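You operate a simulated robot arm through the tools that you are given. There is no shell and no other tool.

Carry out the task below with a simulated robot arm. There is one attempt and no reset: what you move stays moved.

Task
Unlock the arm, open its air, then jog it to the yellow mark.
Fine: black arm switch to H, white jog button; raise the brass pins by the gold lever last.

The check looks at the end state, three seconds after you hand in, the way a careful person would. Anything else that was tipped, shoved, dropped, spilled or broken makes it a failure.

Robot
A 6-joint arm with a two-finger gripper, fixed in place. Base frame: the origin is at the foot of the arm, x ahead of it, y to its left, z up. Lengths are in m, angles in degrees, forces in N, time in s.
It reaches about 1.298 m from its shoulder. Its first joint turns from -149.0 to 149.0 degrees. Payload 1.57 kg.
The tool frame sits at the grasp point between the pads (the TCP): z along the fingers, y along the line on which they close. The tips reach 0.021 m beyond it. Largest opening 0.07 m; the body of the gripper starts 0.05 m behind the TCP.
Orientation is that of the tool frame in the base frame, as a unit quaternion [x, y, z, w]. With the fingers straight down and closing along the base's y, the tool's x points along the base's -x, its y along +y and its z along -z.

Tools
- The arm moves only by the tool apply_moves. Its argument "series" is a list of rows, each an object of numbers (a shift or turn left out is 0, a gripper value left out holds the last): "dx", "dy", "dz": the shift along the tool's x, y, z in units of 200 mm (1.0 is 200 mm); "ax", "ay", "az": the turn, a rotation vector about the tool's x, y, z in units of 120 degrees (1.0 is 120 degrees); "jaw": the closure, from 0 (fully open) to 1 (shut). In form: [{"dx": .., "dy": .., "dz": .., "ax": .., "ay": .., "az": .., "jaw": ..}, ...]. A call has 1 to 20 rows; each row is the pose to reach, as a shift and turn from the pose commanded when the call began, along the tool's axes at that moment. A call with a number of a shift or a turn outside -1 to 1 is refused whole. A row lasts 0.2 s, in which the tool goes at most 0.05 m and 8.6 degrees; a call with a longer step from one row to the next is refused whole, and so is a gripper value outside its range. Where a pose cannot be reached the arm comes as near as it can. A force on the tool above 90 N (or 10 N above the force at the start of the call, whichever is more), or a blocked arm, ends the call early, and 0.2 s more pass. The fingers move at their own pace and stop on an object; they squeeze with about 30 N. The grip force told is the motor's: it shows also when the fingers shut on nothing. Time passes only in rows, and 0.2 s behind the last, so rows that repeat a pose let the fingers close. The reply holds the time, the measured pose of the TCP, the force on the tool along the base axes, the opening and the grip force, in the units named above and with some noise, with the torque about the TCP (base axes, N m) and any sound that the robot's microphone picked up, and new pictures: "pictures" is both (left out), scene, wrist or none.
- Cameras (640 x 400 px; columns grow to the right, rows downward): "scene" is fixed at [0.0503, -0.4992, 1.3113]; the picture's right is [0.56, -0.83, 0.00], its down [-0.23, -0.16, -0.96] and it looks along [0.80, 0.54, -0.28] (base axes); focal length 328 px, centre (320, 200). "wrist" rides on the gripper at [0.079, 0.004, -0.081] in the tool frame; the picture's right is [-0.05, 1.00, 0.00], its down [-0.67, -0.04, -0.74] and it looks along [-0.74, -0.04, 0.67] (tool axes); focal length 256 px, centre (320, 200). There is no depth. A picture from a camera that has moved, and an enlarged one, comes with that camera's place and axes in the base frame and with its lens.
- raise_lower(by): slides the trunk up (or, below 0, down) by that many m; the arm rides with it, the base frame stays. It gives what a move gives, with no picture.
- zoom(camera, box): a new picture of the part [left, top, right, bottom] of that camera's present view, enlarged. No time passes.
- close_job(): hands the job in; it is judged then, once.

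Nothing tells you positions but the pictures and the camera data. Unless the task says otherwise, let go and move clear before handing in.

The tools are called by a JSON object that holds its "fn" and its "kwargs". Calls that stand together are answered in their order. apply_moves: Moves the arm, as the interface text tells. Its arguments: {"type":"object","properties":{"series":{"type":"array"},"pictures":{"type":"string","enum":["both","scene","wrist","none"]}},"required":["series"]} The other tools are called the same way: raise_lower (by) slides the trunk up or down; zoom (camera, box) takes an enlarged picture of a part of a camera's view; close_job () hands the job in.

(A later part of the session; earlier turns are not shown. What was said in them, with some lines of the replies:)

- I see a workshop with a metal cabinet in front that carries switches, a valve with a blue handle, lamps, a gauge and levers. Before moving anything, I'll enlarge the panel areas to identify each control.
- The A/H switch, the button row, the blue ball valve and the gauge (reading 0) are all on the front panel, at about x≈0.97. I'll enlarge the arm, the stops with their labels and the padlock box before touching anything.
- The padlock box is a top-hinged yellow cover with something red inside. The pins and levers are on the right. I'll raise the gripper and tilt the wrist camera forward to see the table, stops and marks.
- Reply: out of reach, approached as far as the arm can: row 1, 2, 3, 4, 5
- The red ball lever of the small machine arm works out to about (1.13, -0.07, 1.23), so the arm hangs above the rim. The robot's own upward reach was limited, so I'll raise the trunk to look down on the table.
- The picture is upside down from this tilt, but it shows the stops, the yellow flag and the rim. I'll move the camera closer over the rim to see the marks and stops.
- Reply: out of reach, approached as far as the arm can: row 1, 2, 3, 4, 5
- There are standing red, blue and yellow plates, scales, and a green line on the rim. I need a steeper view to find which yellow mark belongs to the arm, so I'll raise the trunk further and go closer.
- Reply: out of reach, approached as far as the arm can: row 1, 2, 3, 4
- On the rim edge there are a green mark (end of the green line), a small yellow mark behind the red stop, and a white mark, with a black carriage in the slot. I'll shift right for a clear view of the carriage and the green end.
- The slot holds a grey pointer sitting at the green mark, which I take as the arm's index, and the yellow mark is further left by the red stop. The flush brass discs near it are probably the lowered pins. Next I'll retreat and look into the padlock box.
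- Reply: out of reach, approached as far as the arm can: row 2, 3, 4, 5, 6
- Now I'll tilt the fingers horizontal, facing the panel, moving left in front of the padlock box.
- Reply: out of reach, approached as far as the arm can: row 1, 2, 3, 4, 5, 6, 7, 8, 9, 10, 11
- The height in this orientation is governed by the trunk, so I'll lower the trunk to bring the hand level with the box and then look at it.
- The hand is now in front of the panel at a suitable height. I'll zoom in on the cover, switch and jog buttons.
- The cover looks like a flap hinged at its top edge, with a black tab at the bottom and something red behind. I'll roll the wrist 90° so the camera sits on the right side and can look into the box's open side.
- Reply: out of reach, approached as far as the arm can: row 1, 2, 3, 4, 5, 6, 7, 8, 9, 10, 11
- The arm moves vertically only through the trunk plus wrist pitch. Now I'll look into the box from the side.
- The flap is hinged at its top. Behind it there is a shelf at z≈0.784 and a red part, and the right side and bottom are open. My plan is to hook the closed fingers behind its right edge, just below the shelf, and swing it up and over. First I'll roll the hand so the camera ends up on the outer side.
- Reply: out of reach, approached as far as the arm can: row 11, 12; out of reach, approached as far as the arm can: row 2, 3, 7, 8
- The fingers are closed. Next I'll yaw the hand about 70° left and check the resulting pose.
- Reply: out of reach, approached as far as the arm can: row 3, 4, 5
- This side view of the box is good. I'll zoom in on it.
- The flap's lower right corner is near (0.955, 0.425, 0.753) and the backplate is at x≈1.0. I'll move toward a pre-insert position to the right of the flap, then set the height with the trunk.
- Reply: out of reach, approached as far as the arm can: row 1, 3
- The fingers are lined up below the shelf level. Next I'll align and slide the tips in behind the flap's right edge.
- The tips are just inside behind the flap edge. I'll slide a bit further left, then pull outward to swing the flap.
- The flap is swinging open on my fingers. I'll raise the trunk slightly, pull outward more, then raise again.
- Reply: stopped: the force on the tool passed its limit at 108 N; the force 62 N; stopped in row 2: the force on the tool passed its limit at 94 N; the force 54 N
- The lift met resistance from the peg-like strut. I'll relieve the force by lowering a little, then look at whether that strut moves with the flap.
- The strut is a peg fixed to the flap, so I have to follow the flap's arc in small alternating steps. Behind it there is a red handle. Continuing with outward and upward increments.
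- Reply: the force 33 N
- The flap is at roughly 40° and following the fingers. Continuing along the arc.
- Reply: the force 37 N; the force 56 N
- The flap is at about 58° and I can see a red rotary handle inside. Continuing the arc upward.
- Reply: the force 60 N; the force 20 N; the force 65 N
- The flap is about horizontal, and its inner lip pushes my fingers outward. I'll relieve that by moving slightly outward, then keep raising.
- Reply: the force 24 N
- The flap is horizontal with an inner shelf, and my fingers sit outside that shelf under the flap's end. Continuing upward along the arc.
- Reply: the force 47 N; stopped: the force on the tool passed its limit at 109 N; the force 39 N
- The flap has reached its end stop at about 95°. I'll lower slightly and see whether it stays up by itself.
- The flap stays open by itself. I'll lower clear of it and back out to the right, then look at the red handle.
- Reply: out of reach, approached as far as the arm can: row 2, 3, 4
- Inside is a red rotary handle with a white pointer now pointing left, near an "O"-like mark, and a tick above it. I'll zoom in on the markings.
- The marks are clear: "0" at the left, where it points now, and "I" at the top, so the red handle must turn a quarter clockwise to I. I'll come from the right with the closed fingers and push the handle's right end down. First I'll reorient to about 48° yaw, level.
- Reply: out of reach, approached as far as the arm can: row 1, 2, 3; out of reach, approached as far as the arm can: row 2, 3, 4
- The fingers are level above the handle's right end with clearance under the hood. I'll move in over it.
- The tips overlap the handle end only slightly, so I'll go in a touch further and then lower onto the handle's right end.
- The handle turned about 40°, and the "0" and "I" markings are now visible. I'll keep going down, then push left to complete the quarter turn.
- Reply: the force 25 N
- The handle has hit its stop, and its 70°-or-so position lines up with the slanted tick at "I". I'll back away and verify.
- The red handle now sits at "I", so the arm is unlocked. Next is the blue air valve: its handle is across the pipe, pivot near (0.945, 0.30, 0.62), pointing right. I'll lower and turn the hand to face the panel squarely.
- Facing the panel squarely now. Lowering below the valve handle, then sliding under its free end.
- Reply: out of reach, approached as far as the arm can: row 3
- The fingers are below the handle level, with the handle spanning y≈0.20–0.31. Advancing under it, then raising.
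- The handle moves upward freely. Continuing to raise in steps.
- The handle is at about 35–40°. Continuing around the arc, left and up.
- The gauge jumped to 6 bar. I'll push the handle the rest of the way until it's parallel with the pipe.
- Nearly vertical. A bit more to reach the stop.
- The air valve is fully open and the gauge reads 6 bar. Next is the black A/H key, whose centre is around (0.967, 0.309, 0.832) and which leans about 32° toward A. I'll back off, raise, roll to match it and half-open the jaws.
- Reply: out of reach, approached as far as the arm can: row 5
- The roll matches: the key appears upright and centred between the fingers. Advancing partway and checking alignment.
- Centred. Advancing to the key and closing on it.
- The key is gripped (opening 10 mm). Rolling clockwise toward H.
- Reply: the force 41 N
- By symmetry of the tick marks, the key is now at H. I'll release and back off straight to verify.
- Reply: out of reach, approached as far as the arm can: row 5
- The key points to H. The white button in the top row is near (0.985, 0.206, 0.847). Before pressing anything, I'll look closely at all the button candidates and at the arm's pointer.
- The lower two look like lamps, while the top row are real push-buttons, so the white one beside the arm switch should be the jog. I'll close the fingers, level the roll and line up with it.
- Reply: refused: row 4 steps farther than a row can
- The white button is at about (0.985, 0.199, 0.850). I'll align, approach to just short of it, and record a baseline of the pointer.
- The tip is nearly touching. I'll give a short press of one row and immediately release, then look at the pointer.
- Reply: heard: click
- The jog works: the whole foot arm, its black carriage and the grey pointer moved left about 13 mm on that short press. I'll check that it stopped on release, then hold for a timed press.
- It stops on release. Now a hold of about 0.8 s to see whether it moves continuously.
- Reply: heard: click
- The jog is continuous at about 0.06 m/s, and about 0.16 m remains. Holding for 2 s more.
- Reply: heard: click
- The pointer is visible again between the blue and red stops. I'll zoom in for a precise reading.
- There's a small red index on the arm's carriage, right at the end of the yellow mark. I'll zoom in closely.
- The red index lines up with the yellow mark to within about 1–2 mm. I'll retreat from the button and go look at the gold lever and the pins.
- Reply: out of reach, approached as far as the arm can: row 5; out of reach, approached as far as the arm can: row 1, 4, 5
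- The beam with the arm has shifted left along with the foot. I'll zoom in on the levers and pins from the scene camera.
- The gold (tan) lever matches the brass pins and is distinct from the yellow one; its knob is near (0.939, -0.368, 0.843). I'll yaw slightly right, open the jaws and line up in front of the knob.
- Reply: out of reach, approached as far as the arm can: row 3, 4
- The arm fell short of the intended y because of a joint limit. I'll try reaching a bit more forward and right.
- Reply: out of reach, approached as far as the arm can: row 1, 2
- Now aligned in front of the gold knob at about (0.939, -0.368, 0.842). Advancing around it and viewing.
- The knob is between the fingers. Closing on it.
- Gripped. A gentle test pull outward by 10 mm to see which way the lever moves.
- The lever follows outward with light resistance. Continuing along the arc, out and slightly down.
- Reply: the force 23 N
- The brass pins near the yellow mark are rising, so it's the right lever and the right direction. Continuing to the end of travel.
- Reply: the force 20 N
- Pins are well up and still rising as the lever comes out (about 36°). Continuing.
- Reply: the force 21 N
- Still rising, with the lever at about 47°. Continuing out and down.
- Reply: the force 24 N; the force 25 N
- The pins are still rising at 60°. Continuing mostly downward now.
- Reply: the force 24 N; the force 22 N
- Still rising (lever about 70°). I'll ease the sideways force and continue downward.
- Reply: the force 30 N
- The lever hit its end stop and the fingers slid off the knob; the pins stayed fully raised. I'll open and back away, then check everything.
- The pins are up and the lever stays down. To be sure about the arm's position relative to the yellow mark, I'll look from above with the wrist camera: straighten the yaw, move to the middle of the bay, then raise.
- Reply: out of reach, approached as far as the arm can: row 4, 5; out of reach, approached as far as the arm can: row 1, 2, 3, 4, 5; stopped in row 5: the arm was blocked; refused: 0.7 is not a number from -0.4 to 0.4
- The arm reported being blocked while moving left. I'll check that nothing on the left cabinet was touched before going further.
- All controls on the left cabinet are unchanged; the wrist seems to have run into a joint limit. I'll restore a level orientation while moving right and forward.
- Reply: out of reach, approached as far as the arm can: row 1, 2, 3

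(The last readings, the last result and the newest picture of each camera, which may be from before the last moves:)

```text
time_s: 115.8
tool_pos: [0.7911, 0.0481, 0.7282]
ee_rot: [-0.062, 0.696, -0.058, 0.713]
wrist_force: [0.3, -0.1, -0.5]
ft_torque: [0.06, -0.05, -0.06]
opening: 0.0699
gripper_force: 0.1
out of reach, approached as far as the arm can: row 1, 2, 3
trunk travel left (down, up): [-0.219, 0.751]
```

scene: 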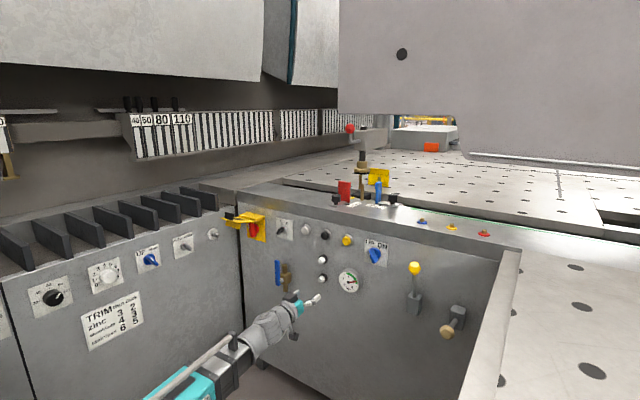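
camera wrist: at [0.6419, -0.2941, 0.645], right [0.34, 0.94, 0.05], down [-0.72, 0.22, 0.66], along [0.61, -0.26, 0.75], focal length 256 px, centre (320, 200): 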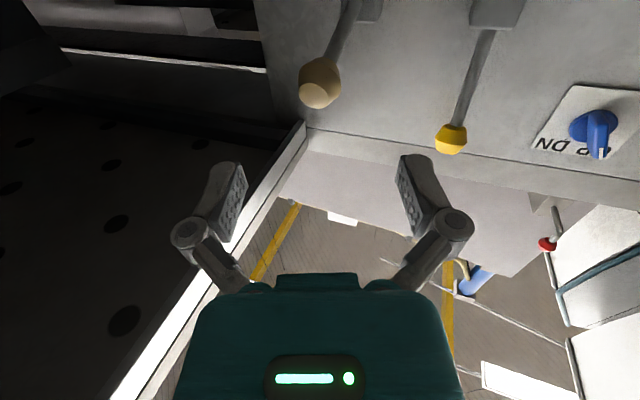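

{"fn": "raise_lower", "kwargs": {"by": 0.4}}

{"fn": "raise_lower", "kwargs": {"by": 0.3}}

{"fn": "apply_moves", "kwargs": {"series": [{"ay": 0.065}, {"ay": 0.13}, {"ay": 0.195}, {"ay": 0.26}, {"ay": 0.325}, {"ay": 0.39}, {"ay": 0.455}, {"ay": 0.52}, {"ay": 0.585}, {"ay": 0.65}, {"ay": 0.715}], "pictures": "both"}}

```text
time_s: 119.6
tool_pos: [0.7903, 0.0466, 1.1262]
ee_rot: [-0.006, 0.704, 0.0, 0.711]
wrist_force: [0.4, 0.5, -0.2]
ft_torque: [0.01, 0.0, 0.0]
opening: 0.0701
gripper_force: 0.2
trunk travel left (down, up): [-0.619, 0.351]
```

```text
time_s: 122.6
tool_pos: [0.7904, 0.0468, 1.4244]
ee_rot: [-0.006, 0.704, 0.0, 0.711]
wrist_force: [0.4, 0.0, -0.6]
ft_torque: [-0.01, -0.01, -0.02]
opening: 0.07
gripper_force: 0.0
trunk travel left (down, up): [-0.919, 0.051]
```

```text
time_s: 125.0
tool_pos: [0.7952, 0.0507, 1.2439]
ee_rot: [-0.01, 0.99, -0.132, 0.056]
wrist_force: [0.3, -0.2, -0.4]
ft_torque: [0.08, 0.04, 0.0]
opening: 0.0698
gripper_force: 0.0
out of reach, approached as far as the arm can: row 1, 2, 3, 4, 5, 6, 7, 8, 9, 10, 11
trunk travel left (down, up): [-0.919, 0.051]
camera wrist: at [0.7072, 0.0731, 1.312], right [0.05, 0.96, -0.26], down [0.58, 0.18, 0.8], along [0.82, -0.19, -0.55], focal length 256 px, centre (320, 200)
```

scene: 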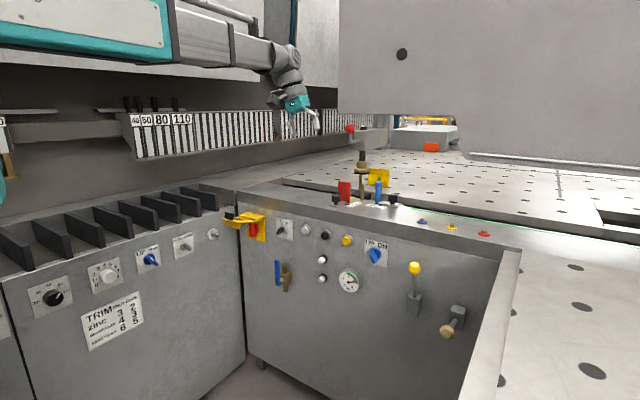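
wrist: 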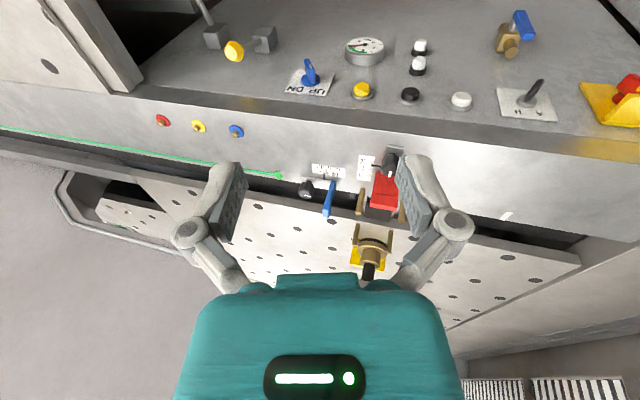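

{"fn": "zoom", "kwargs": {"camera": "wrist", "box": [320, 140, 430, 240]}}

```text
4.00 times, centred on (375, 190) of wrist
camera zoom: at [0.7072, 0.0731, 1.312], right [0.05, 0.96, -0.26], down [0.58, 0.18, 0.8], along [0.82, -0.19, -0.55], focal length 1024 px, centre (100, 240)
```

zoom: 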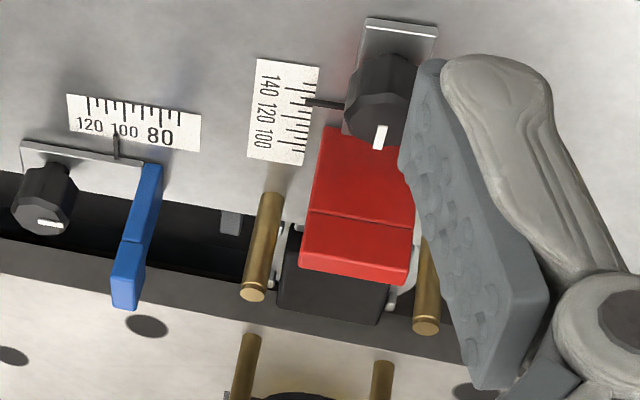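

I need a steeper view from the right of the red stop. I'll move the camera to about (0.90, -0.14, 1.33), looking at the yellow mark and staying well clear of the arm and pins.

{"fn": "apply_moves", "kwargs": {"series": [{"dx": -0.133, "dy": -0.113, "dz": 0.046, "ax": -0.023, "ay": 0.001, "az": -0.055}, {"dx": -0.266, "dy": -0.225, "dz": 0.091, "ax": -0.047, "ay": 0.002, "az": -0.11}, {"dx": -0.399, "dy": -0.338, "dz": 0.137, "ax": -0.07, "ay": 0.003, "az": -0.165}, {"dx": -0.531, "dy": -0.45, "dz": 0.183, "ax": -0.093, "ay": 0.004, "az": -0.22}, {"dx": -0.664, "dy": -0.563, "dz": 0.228, "ax": -0.117, "ay": 0.005, "az": -0.275}, {"dx": -0.797, "dy": -0.675, "dz": 0.274, "ax": -0.14, "ay": 0.006, "az": -0.33}], "pictures": "both"}}

```text
time_s: 126.4
tool_pos: [0.923, 0.186, 1.2427]
ee_rot: [-0.072, 0.986, -0.131, 0.068]
wrist_force: [8.8, 5.3, 0.2]
ft_torque: [-0.41, 0.69, -0.28]
opening: 0.0701
gripper_force: 0.1
out of reach, approached as far as the arm can: row 1, 2, 3, 4, 5, 6
trunk travel left (down, up): [-0.919, 0.051]
camera wrist: at [0.8338, 0.1979, 1.3103], right [-0.07, 0.96, -0.26], down [0.54, 0.26, 0.8], along [0.84, -0.09, -0.54], focal length 256 px, centre (320, 200)
```

scene: 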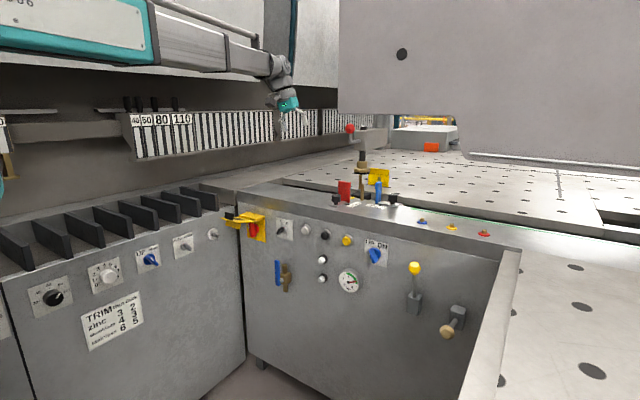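
wrist: 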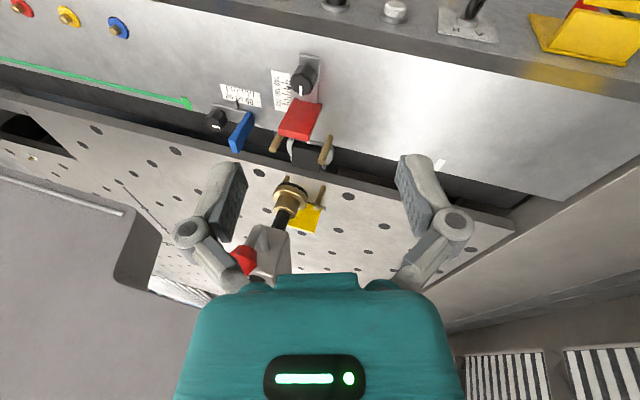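

The arm went elsewhere than intended and shows a small force. I'll pause to read whether it's only transient.

{"fn": "apply_moves", "kwargs": {"series": [{"dz": 0.0}, {"dz": 0.0}], "pictures": "none"}}

{"fn": "zoom", "kwargs": {"camera": "wrist", "box": [230, 80, 350, 200]}}

{"fn": "zoom", "kwargs": {"camera": "scene", "box": [200, 30, 420, 180]}}

```text
time_s: 127.0
tool_pos: [0.9261, 0.1803, 1.2453]
ee_rot: [-0.071, 0.987, -0.128, 0.068]
wrist_force: [-0.7, -1.0, 0.8]
ft_torque: [0.07, -0.02, -0.01]
opening: 0.0699
gripper_force: 0.1
trunk travel left (down, up): [-0.919, 0.051]
```

```text
3.33 times, centred on (290, 140) of wrist
camera zoom: at [0.8366, 0.1916, 1.3129], right [-0.07, 0.96, -0.26], down [0.54, 0.25, 0.8], along [0.84, -0.08, -0.54], focal length 853 px, centre (420, 400)
```

zoom: 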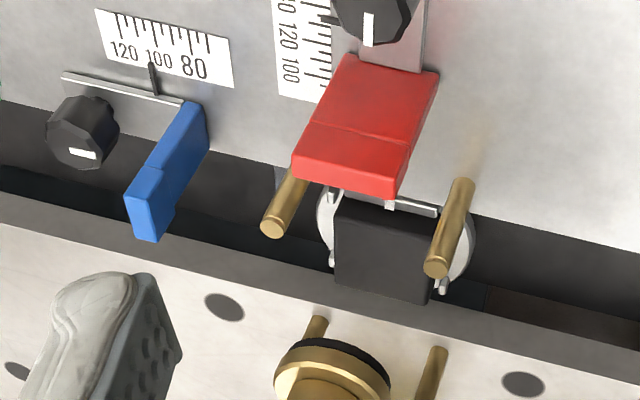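

```text
2.67 times, centred on (310, 105) of scene
camera zoom: at [0.0503, -0.4992, 1.3113], right [0.56, -0.83, 0.0], down [-0.23, -0.16, -0.96], along [0.8, 0.54, -0.28], focal length 875 px, centre (347, 453)
```

zoom: 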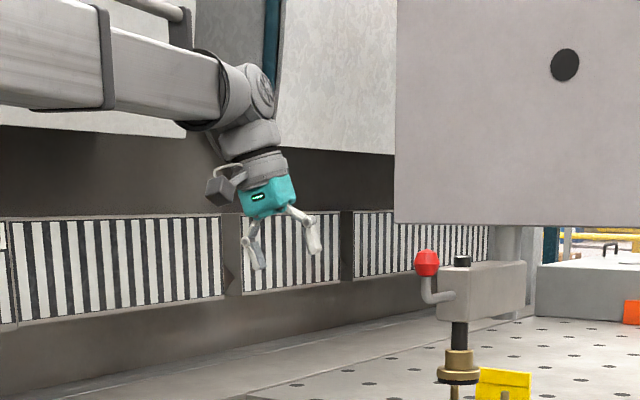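

Only a transient; the forces are zero now. From here the red stop hides the yellow mark, so I'll restore a straight-down hand and shift right, where I had a clear view earlier.

{"fn": "apply_moves", "kwargs": {"series": [{"dx": 0.1, "ax": -0.04, "ay": 0.022, "az": 0.023}, {"dx": 0.2, "ax": -0.08, "ay": 0.044, "az": 0.046}, {"dx": 0.3, "ax": -0.1225, "ay": 0.065, "az": 0.068}], "pictures": "none"}}

```text
time_s: 127.8
tool_pos: [0.8618, 0.1678, 1.2456]
ee_rot: [0.0, 0.99, -0.135, 0.037]
wrist_force: [0.2, 0.2, 0.1]
ft_torque: [0.03, 0.01, 0.0]
opening: 0.0702
gripper_force: 0.0
out of reach, approached as far as the arm can: row 1, 2, 3
trunk travel left (down, up): [-0.919, 0.051]
```

{"fn": "apply_moves", "kwargs": {"series": [{"dy": -0.19, "dz": 0.053}, {"dy": -0.38, "dz": 0.106}, {"dy": -0.57, "dz": 0.16}, {"dy": -0.76, "dz": 0.213}, {"dy": -0.95, "dz": 0.267}], "pictures": "wrist"}}

```text
time_s: 129.0
tool_pos: [0.8586, 0.0028, 1.2452]
ee_rot: [0.026, 0.989, -0.136, 0.041]
wrist_force: [-0.3, 0.3, -0.3]
ft_torque: [0.0, 0.02, -0.03]
opening: 0.0703
gripper_force: 0.0
out of reach, approached as far as the arm can: row 4, 5
trunk travel left (down, up): [-0.919, 0.051]
camera wrist: at [0.7757, 0.0325, 1.3144], right [0.12, 0.96, -0.26], down [0.61, 0.14, 0.78], along [0.79, -0.25, -0.56], focal length 256 px, centre (320, 200)
```

wrist: 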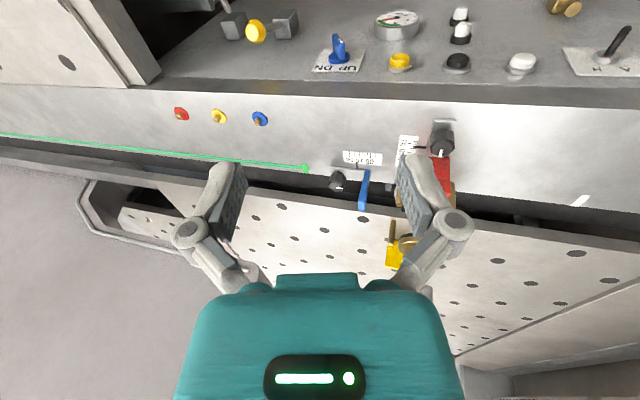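

The open finger blocks the view, so I'll close the jaws on nothing and look again.

{"fn": "apply_moves", "kwargs": {"series": [{"jaw": 1}, {"jaw": 1}, {"jaw": 1}, {"jaw": 1}, {"jaw": 1}], "pictures": "wrist"}}

{"fn": "zoom", "kwargs": {"camera": "wrist", "box": [370, 120, 490, 230]}}

{"fn": "zoom", "kwargs": {"camera": "wrist", "box": [410, 160, 460, 210]}}

```text
time_s: 130.2
tool_pos: [0.8593, 0.0037, 1.2448]
ee_rot: [0.026, 0.99, -0.136, 0.04]
wrist_force: [-0.1, 0.2, -0.5]
ft_torque: [0.0, 0.02, 0.02]
opening: 0.0
gripper_force: 28.4
trunk travel left (down, up): [-0.919, 0.051]
camera wrist: at [0.7758, 0.0336, 1.3144], right [0.12, 0.96, -0.26], down [0.61, 0.14, 0.78], along [0.79, -0.25, -0.56], focal length 256 px, centre (320, 200)
```

wrist: 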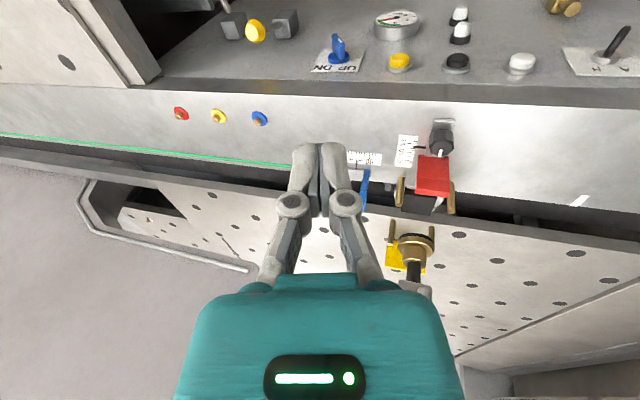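

```text
3.64 times, centred on (430, 175) of wrist
camera zoom: at [0.7758, 0.0336, 1.3144], right [0.12, 0.96, -0.26], down [0.61, 0.14, 0.78], along [0.79, -0.25, -0.56], focal length 931 px, centre (-80, 291)
```

zoom: 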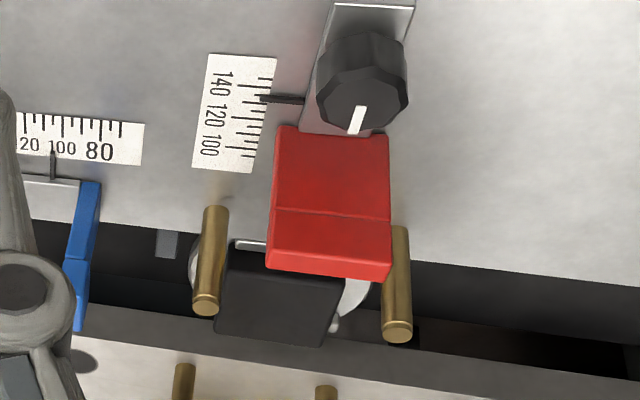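

```text
8.00 times, centred on (435, 185) of wrist
camera zoom: at [0.7758, 0.0336, 1.3144], right [0.12, 0.96, -0.26], down [0.61, 0.14, 0.78], along [0.79, -0.25, -0.56], focal length 2048 px, centre (-600, 320)
```

zoom: 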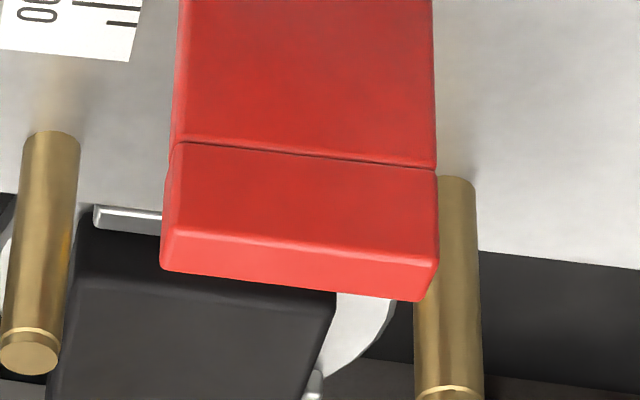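

The red stop still hides it at this elevation, so I'll go a little higher and further forward for a steeper look.

{"fn": "raise_lower", "kwargs": {"by": 0.045}}

{"fn": "apply_moves", "kwargs": {"series": [{"dx": -0.146, "dy": 0.09, "dz": -0.012}, {"dx": -0.293, "dy": 0.18, "dz": -0.024}, {"dx": -0.439, "dy": 0.268, "dz": -0.035}], "pictures": "wrist"}}

{"fn": "zoom", "kwargs": {"camera": "wrist", "box": [350, 80, 470, 180]}}

```text
time_s: 131.1
tool_pos: [0.8588, 0.0045, 1.2905]
ee_rot: [0.027, 0.989, -0.137, 0.042]
wrist_force: [-0.1, 0.0, -0.3]
ft_torque: [0.02, 0.01, -0.02]
opening: 0.0
gripper_force: 28.6
trunk travel left (down, up): [-0.964, 0.006]
```

```text
time_s: 131.9
tool_pos: [0.9497, 0.0538, 1.2885]
ee_rot: [0.026, 0.989, -0.137, 0.042]
wrist_force: [0.3, -0.5, 0.0]
ft_torque: [0.0, 0.02, 0.04]
opening: 0.0002
gripper_force: 28.4
trunk travel left (down, up): [-0.964, 0.006]
camera wrist: at [0.8664, 0.084, 1.3587], right [0.12, 0.96, -0.26], down [0.61, 0.14, 0.78], along [0.79, -0.25, -0.56], focal length 256 px, centre (320, 200)
```

wrist: 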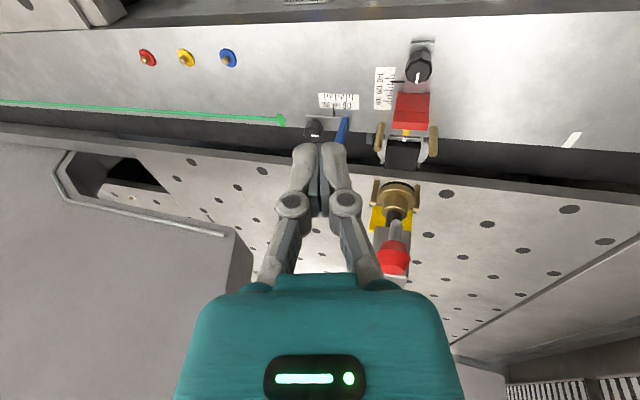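

```text
4.00 times, centred on (410, 130) of wrist
camera zoom: at [0.8664, 0.084, 1.3587], right [0.12, 0.96, -0.26], down [0.61, 0.14, 0.78], along [0.79, -0.25, -0.56], focal length 1024 px, centre (-40, 480)
```

zoom: 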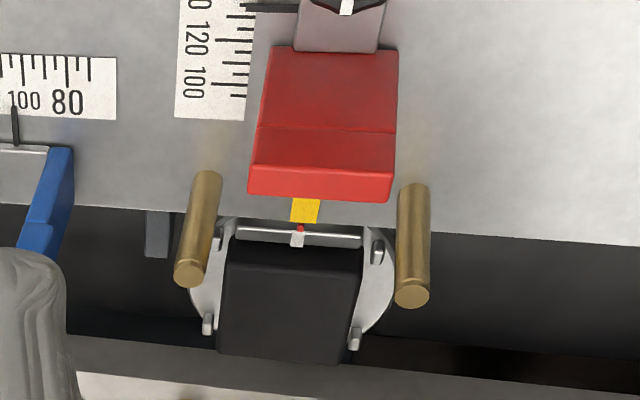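

Now I can see the yellow mark and the red-tipped pointer together. Zooming in further.

{"fn": "zoom", "kwargs": {"camera": "wrist", "box": [405, 120, 447, 155]}}

{"fn": "zoom", "kwargs": {"camera": "wrist", "box": [412, 124, 438, 144]}}

```text
11.43 times, centred on (426, 138) of wrist
camera zoom: at [0.8664, 0.084, 1.3587], right [0.12, 0.96, -0.26], down [0.61, 0.14, 0.78], along [0.79, -0.25, -0.56], focal length 2926 px, centre (-891, 914)
```

zoom: 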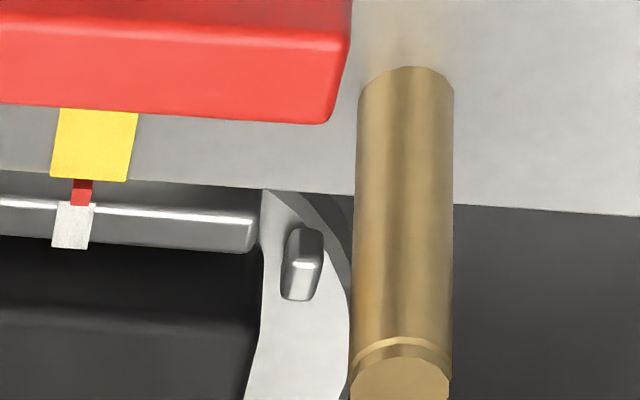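

```text
16.00 times, centred on (425, 134) of wrist
camera zoom: at [0.8664, 0.084, 1.3587], right [0.12, 0.96, -0.26], down [0.61, 0.14, 0.78], along [0.79, -0.25, -0.56], focal length 4096 px, centre (-1360, 1256)
```

zoom: 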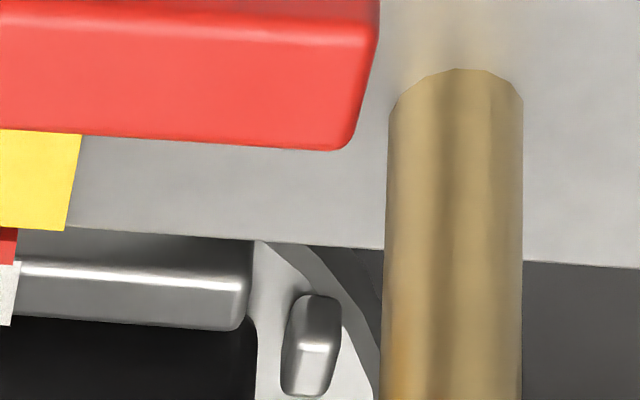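

The red pointer sits within about 1 mm of the centre of the yellow mark. I'll retreat clear and do a final check of everything.

{"fn": "apply_moves", "kwargs": {"series": [{"dx": 0.18, "dy": -0.012, "dz": -0.014}, {"dx": 0.36, "dy": -0.024, "dz": -0.028}, {"dx": 0.54, "dy": -0.036, "dz": -0.042}, {"dx": 0.72, "dy": -0.048, "dz": -0.056}, {"dx": 0.9, "dy": -0.06, "dz": -0.07}], "pictures": "both"}}

{"fn": "zoom", "kwargs": {"camera": "scene", "box": [215, 195, 395, 310]}}

{"fn": "zoom", "kwargs": {"camera": "scene", "box": [325, 150, 505, 255]}}

{"fn": "zoom", "kwargs": {"camera": "scene", "box": [390, 250, 490, 350]}}

{"fn": "zoom", "kwargs": {"camera": "scene", "box": [0, 220, 220, 358]}}

```text
time_s: 133.1
tool_pos: [0.7689, 0.0545, 1.2905]
ee_rot: [0.027, 0.989, -0.137, 0.042]
wrist_force: [-0.2, 0.2, 0.6]
ft_torque: [0.02, 0.03, 0.0]
opening: 0.0
gripper_force: 28.8
trunk travel left (down, up): [-0.964, 0.006]
camera wrist: at [0.6845, 0.0844, 1.3599], right [0.12, 0.96, -0.26], down [0.6, 0.14, 0.78], along [0.79, -0.25, -0.56], focal length 256 px, centre (320, 200)
```

scene: 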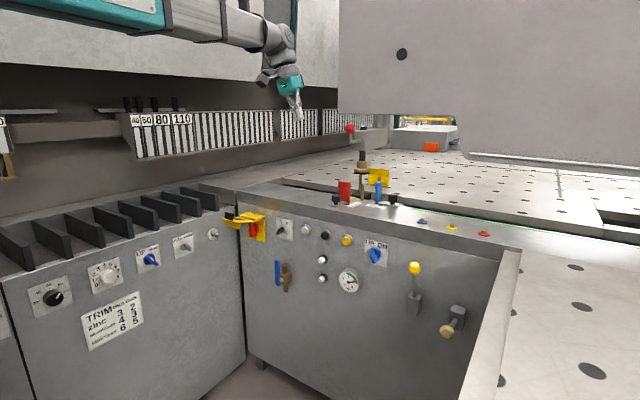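
wrist: 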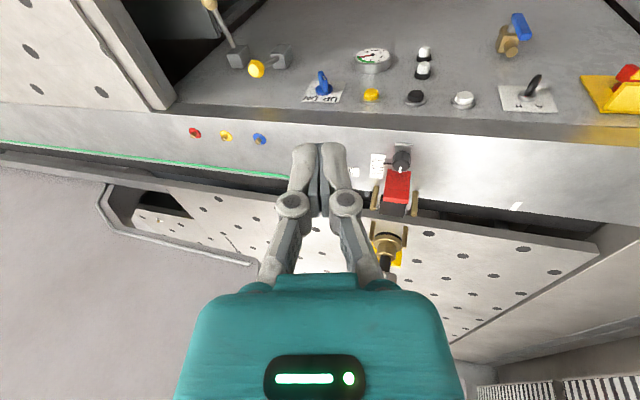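

```text
3.48 times, centred on (305, 252) of scene
camera zoom: at [0.0503, -0.4992, 1.3113], right [0.56, -0.83, 0.0], down [-0.23, -0.16, -0.96], along [0.8, 0.54, -0.28], focal length 1141 px, centre (372, 17)
```

zoom: 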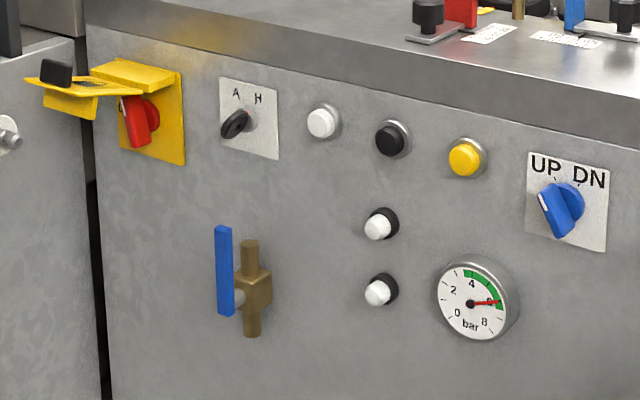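

```text
3.56 times, centred on (415, 202) of scene
camera zoom: at [0.0503, -0.4992, 1.3113], right [0.56, -0.83, 0.0], down [-0.23, -0.16, -0.96], along [0.8, 0.54, -0.28], focal length 1167 px, centre (-18, 191)
```

zoom: 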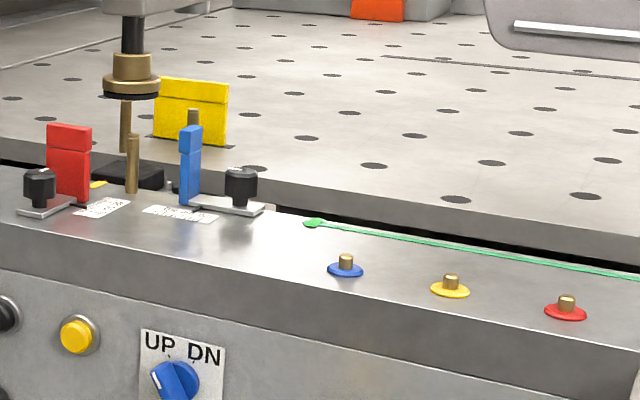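

```text
4.00 times, centred on (440, 300) of scene
camera zoom: at [0.0503, -0.4992, 1.3113], right [0.56, -0.83, 0.0], down [-0.23, -0.16, -0.96], along [0.8, 0.54, -0.28], focal length 1312 px, centre (-160, -200)
```

zoom: 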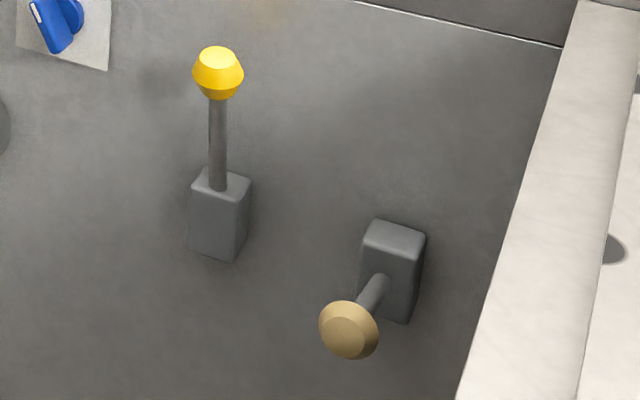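

```text
2.90 times, centred on (110, 289) of scene
camera zoom: at [0.0503, -0.4992, 1.3113], right [0.56, -0.83, 0.0], down [-0.23, -0.16, -0.96], along [0.8, 0.54, -0.28], focal length 951 px, centre (929, -58)
```

zoom: 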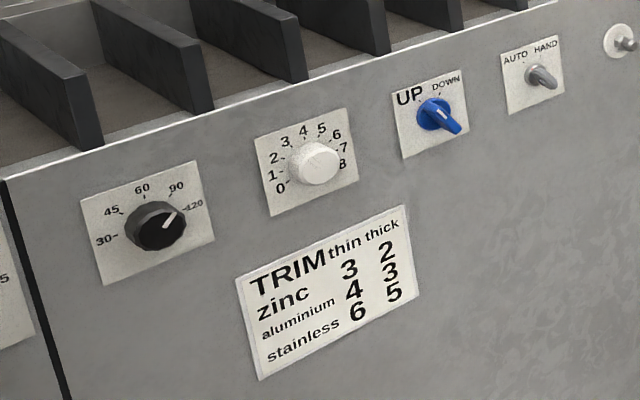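

Final check: the red handle is at I, the valve is open with 6 bar on the gauge, and the key is at H. The arm's pointer is on the yellow mark, the gold lever is pulled down with the brass pins raised, and the other controls look unchanged. The hand is clear, so I'm handing in.

{"fn": "close_job", "kwargs": {}}

```text
The job is handed in.
```

I completed every step and handed in the job. I don't have the check's result.

- **Unlock:** I lifted the yellow padlock cover and turned the red handle inside from 0 to I. The cover stayed up on its own, and I left it open.
- **Air:** I opened the blue valve until its handle lined up with the pipe. The gauge rose from 0 to 6 bar, inside the green band.
- **Jog:** I turned the black arm switch from A to H, then held the white button in the top row. The arm's red pointer ended within about 1 mm of the centre of the yellow mark.
- **Pins:** I pulled the gold (tan-knobbed) lever last, down to its stop, and the brass pins came up. I took the tan knob as "gold" because there is a separate bright yellow lever, which I left alone.

While I was backing away, the robot once reported being blocked. The controls I could see on the left cabinet were unchanged, and the force on the tool stayed near zero. A joint limit seems likely, but part of the robot was out of view at that moment. In the final pictures, nothing else looked moved, and the hand was clear of everything.
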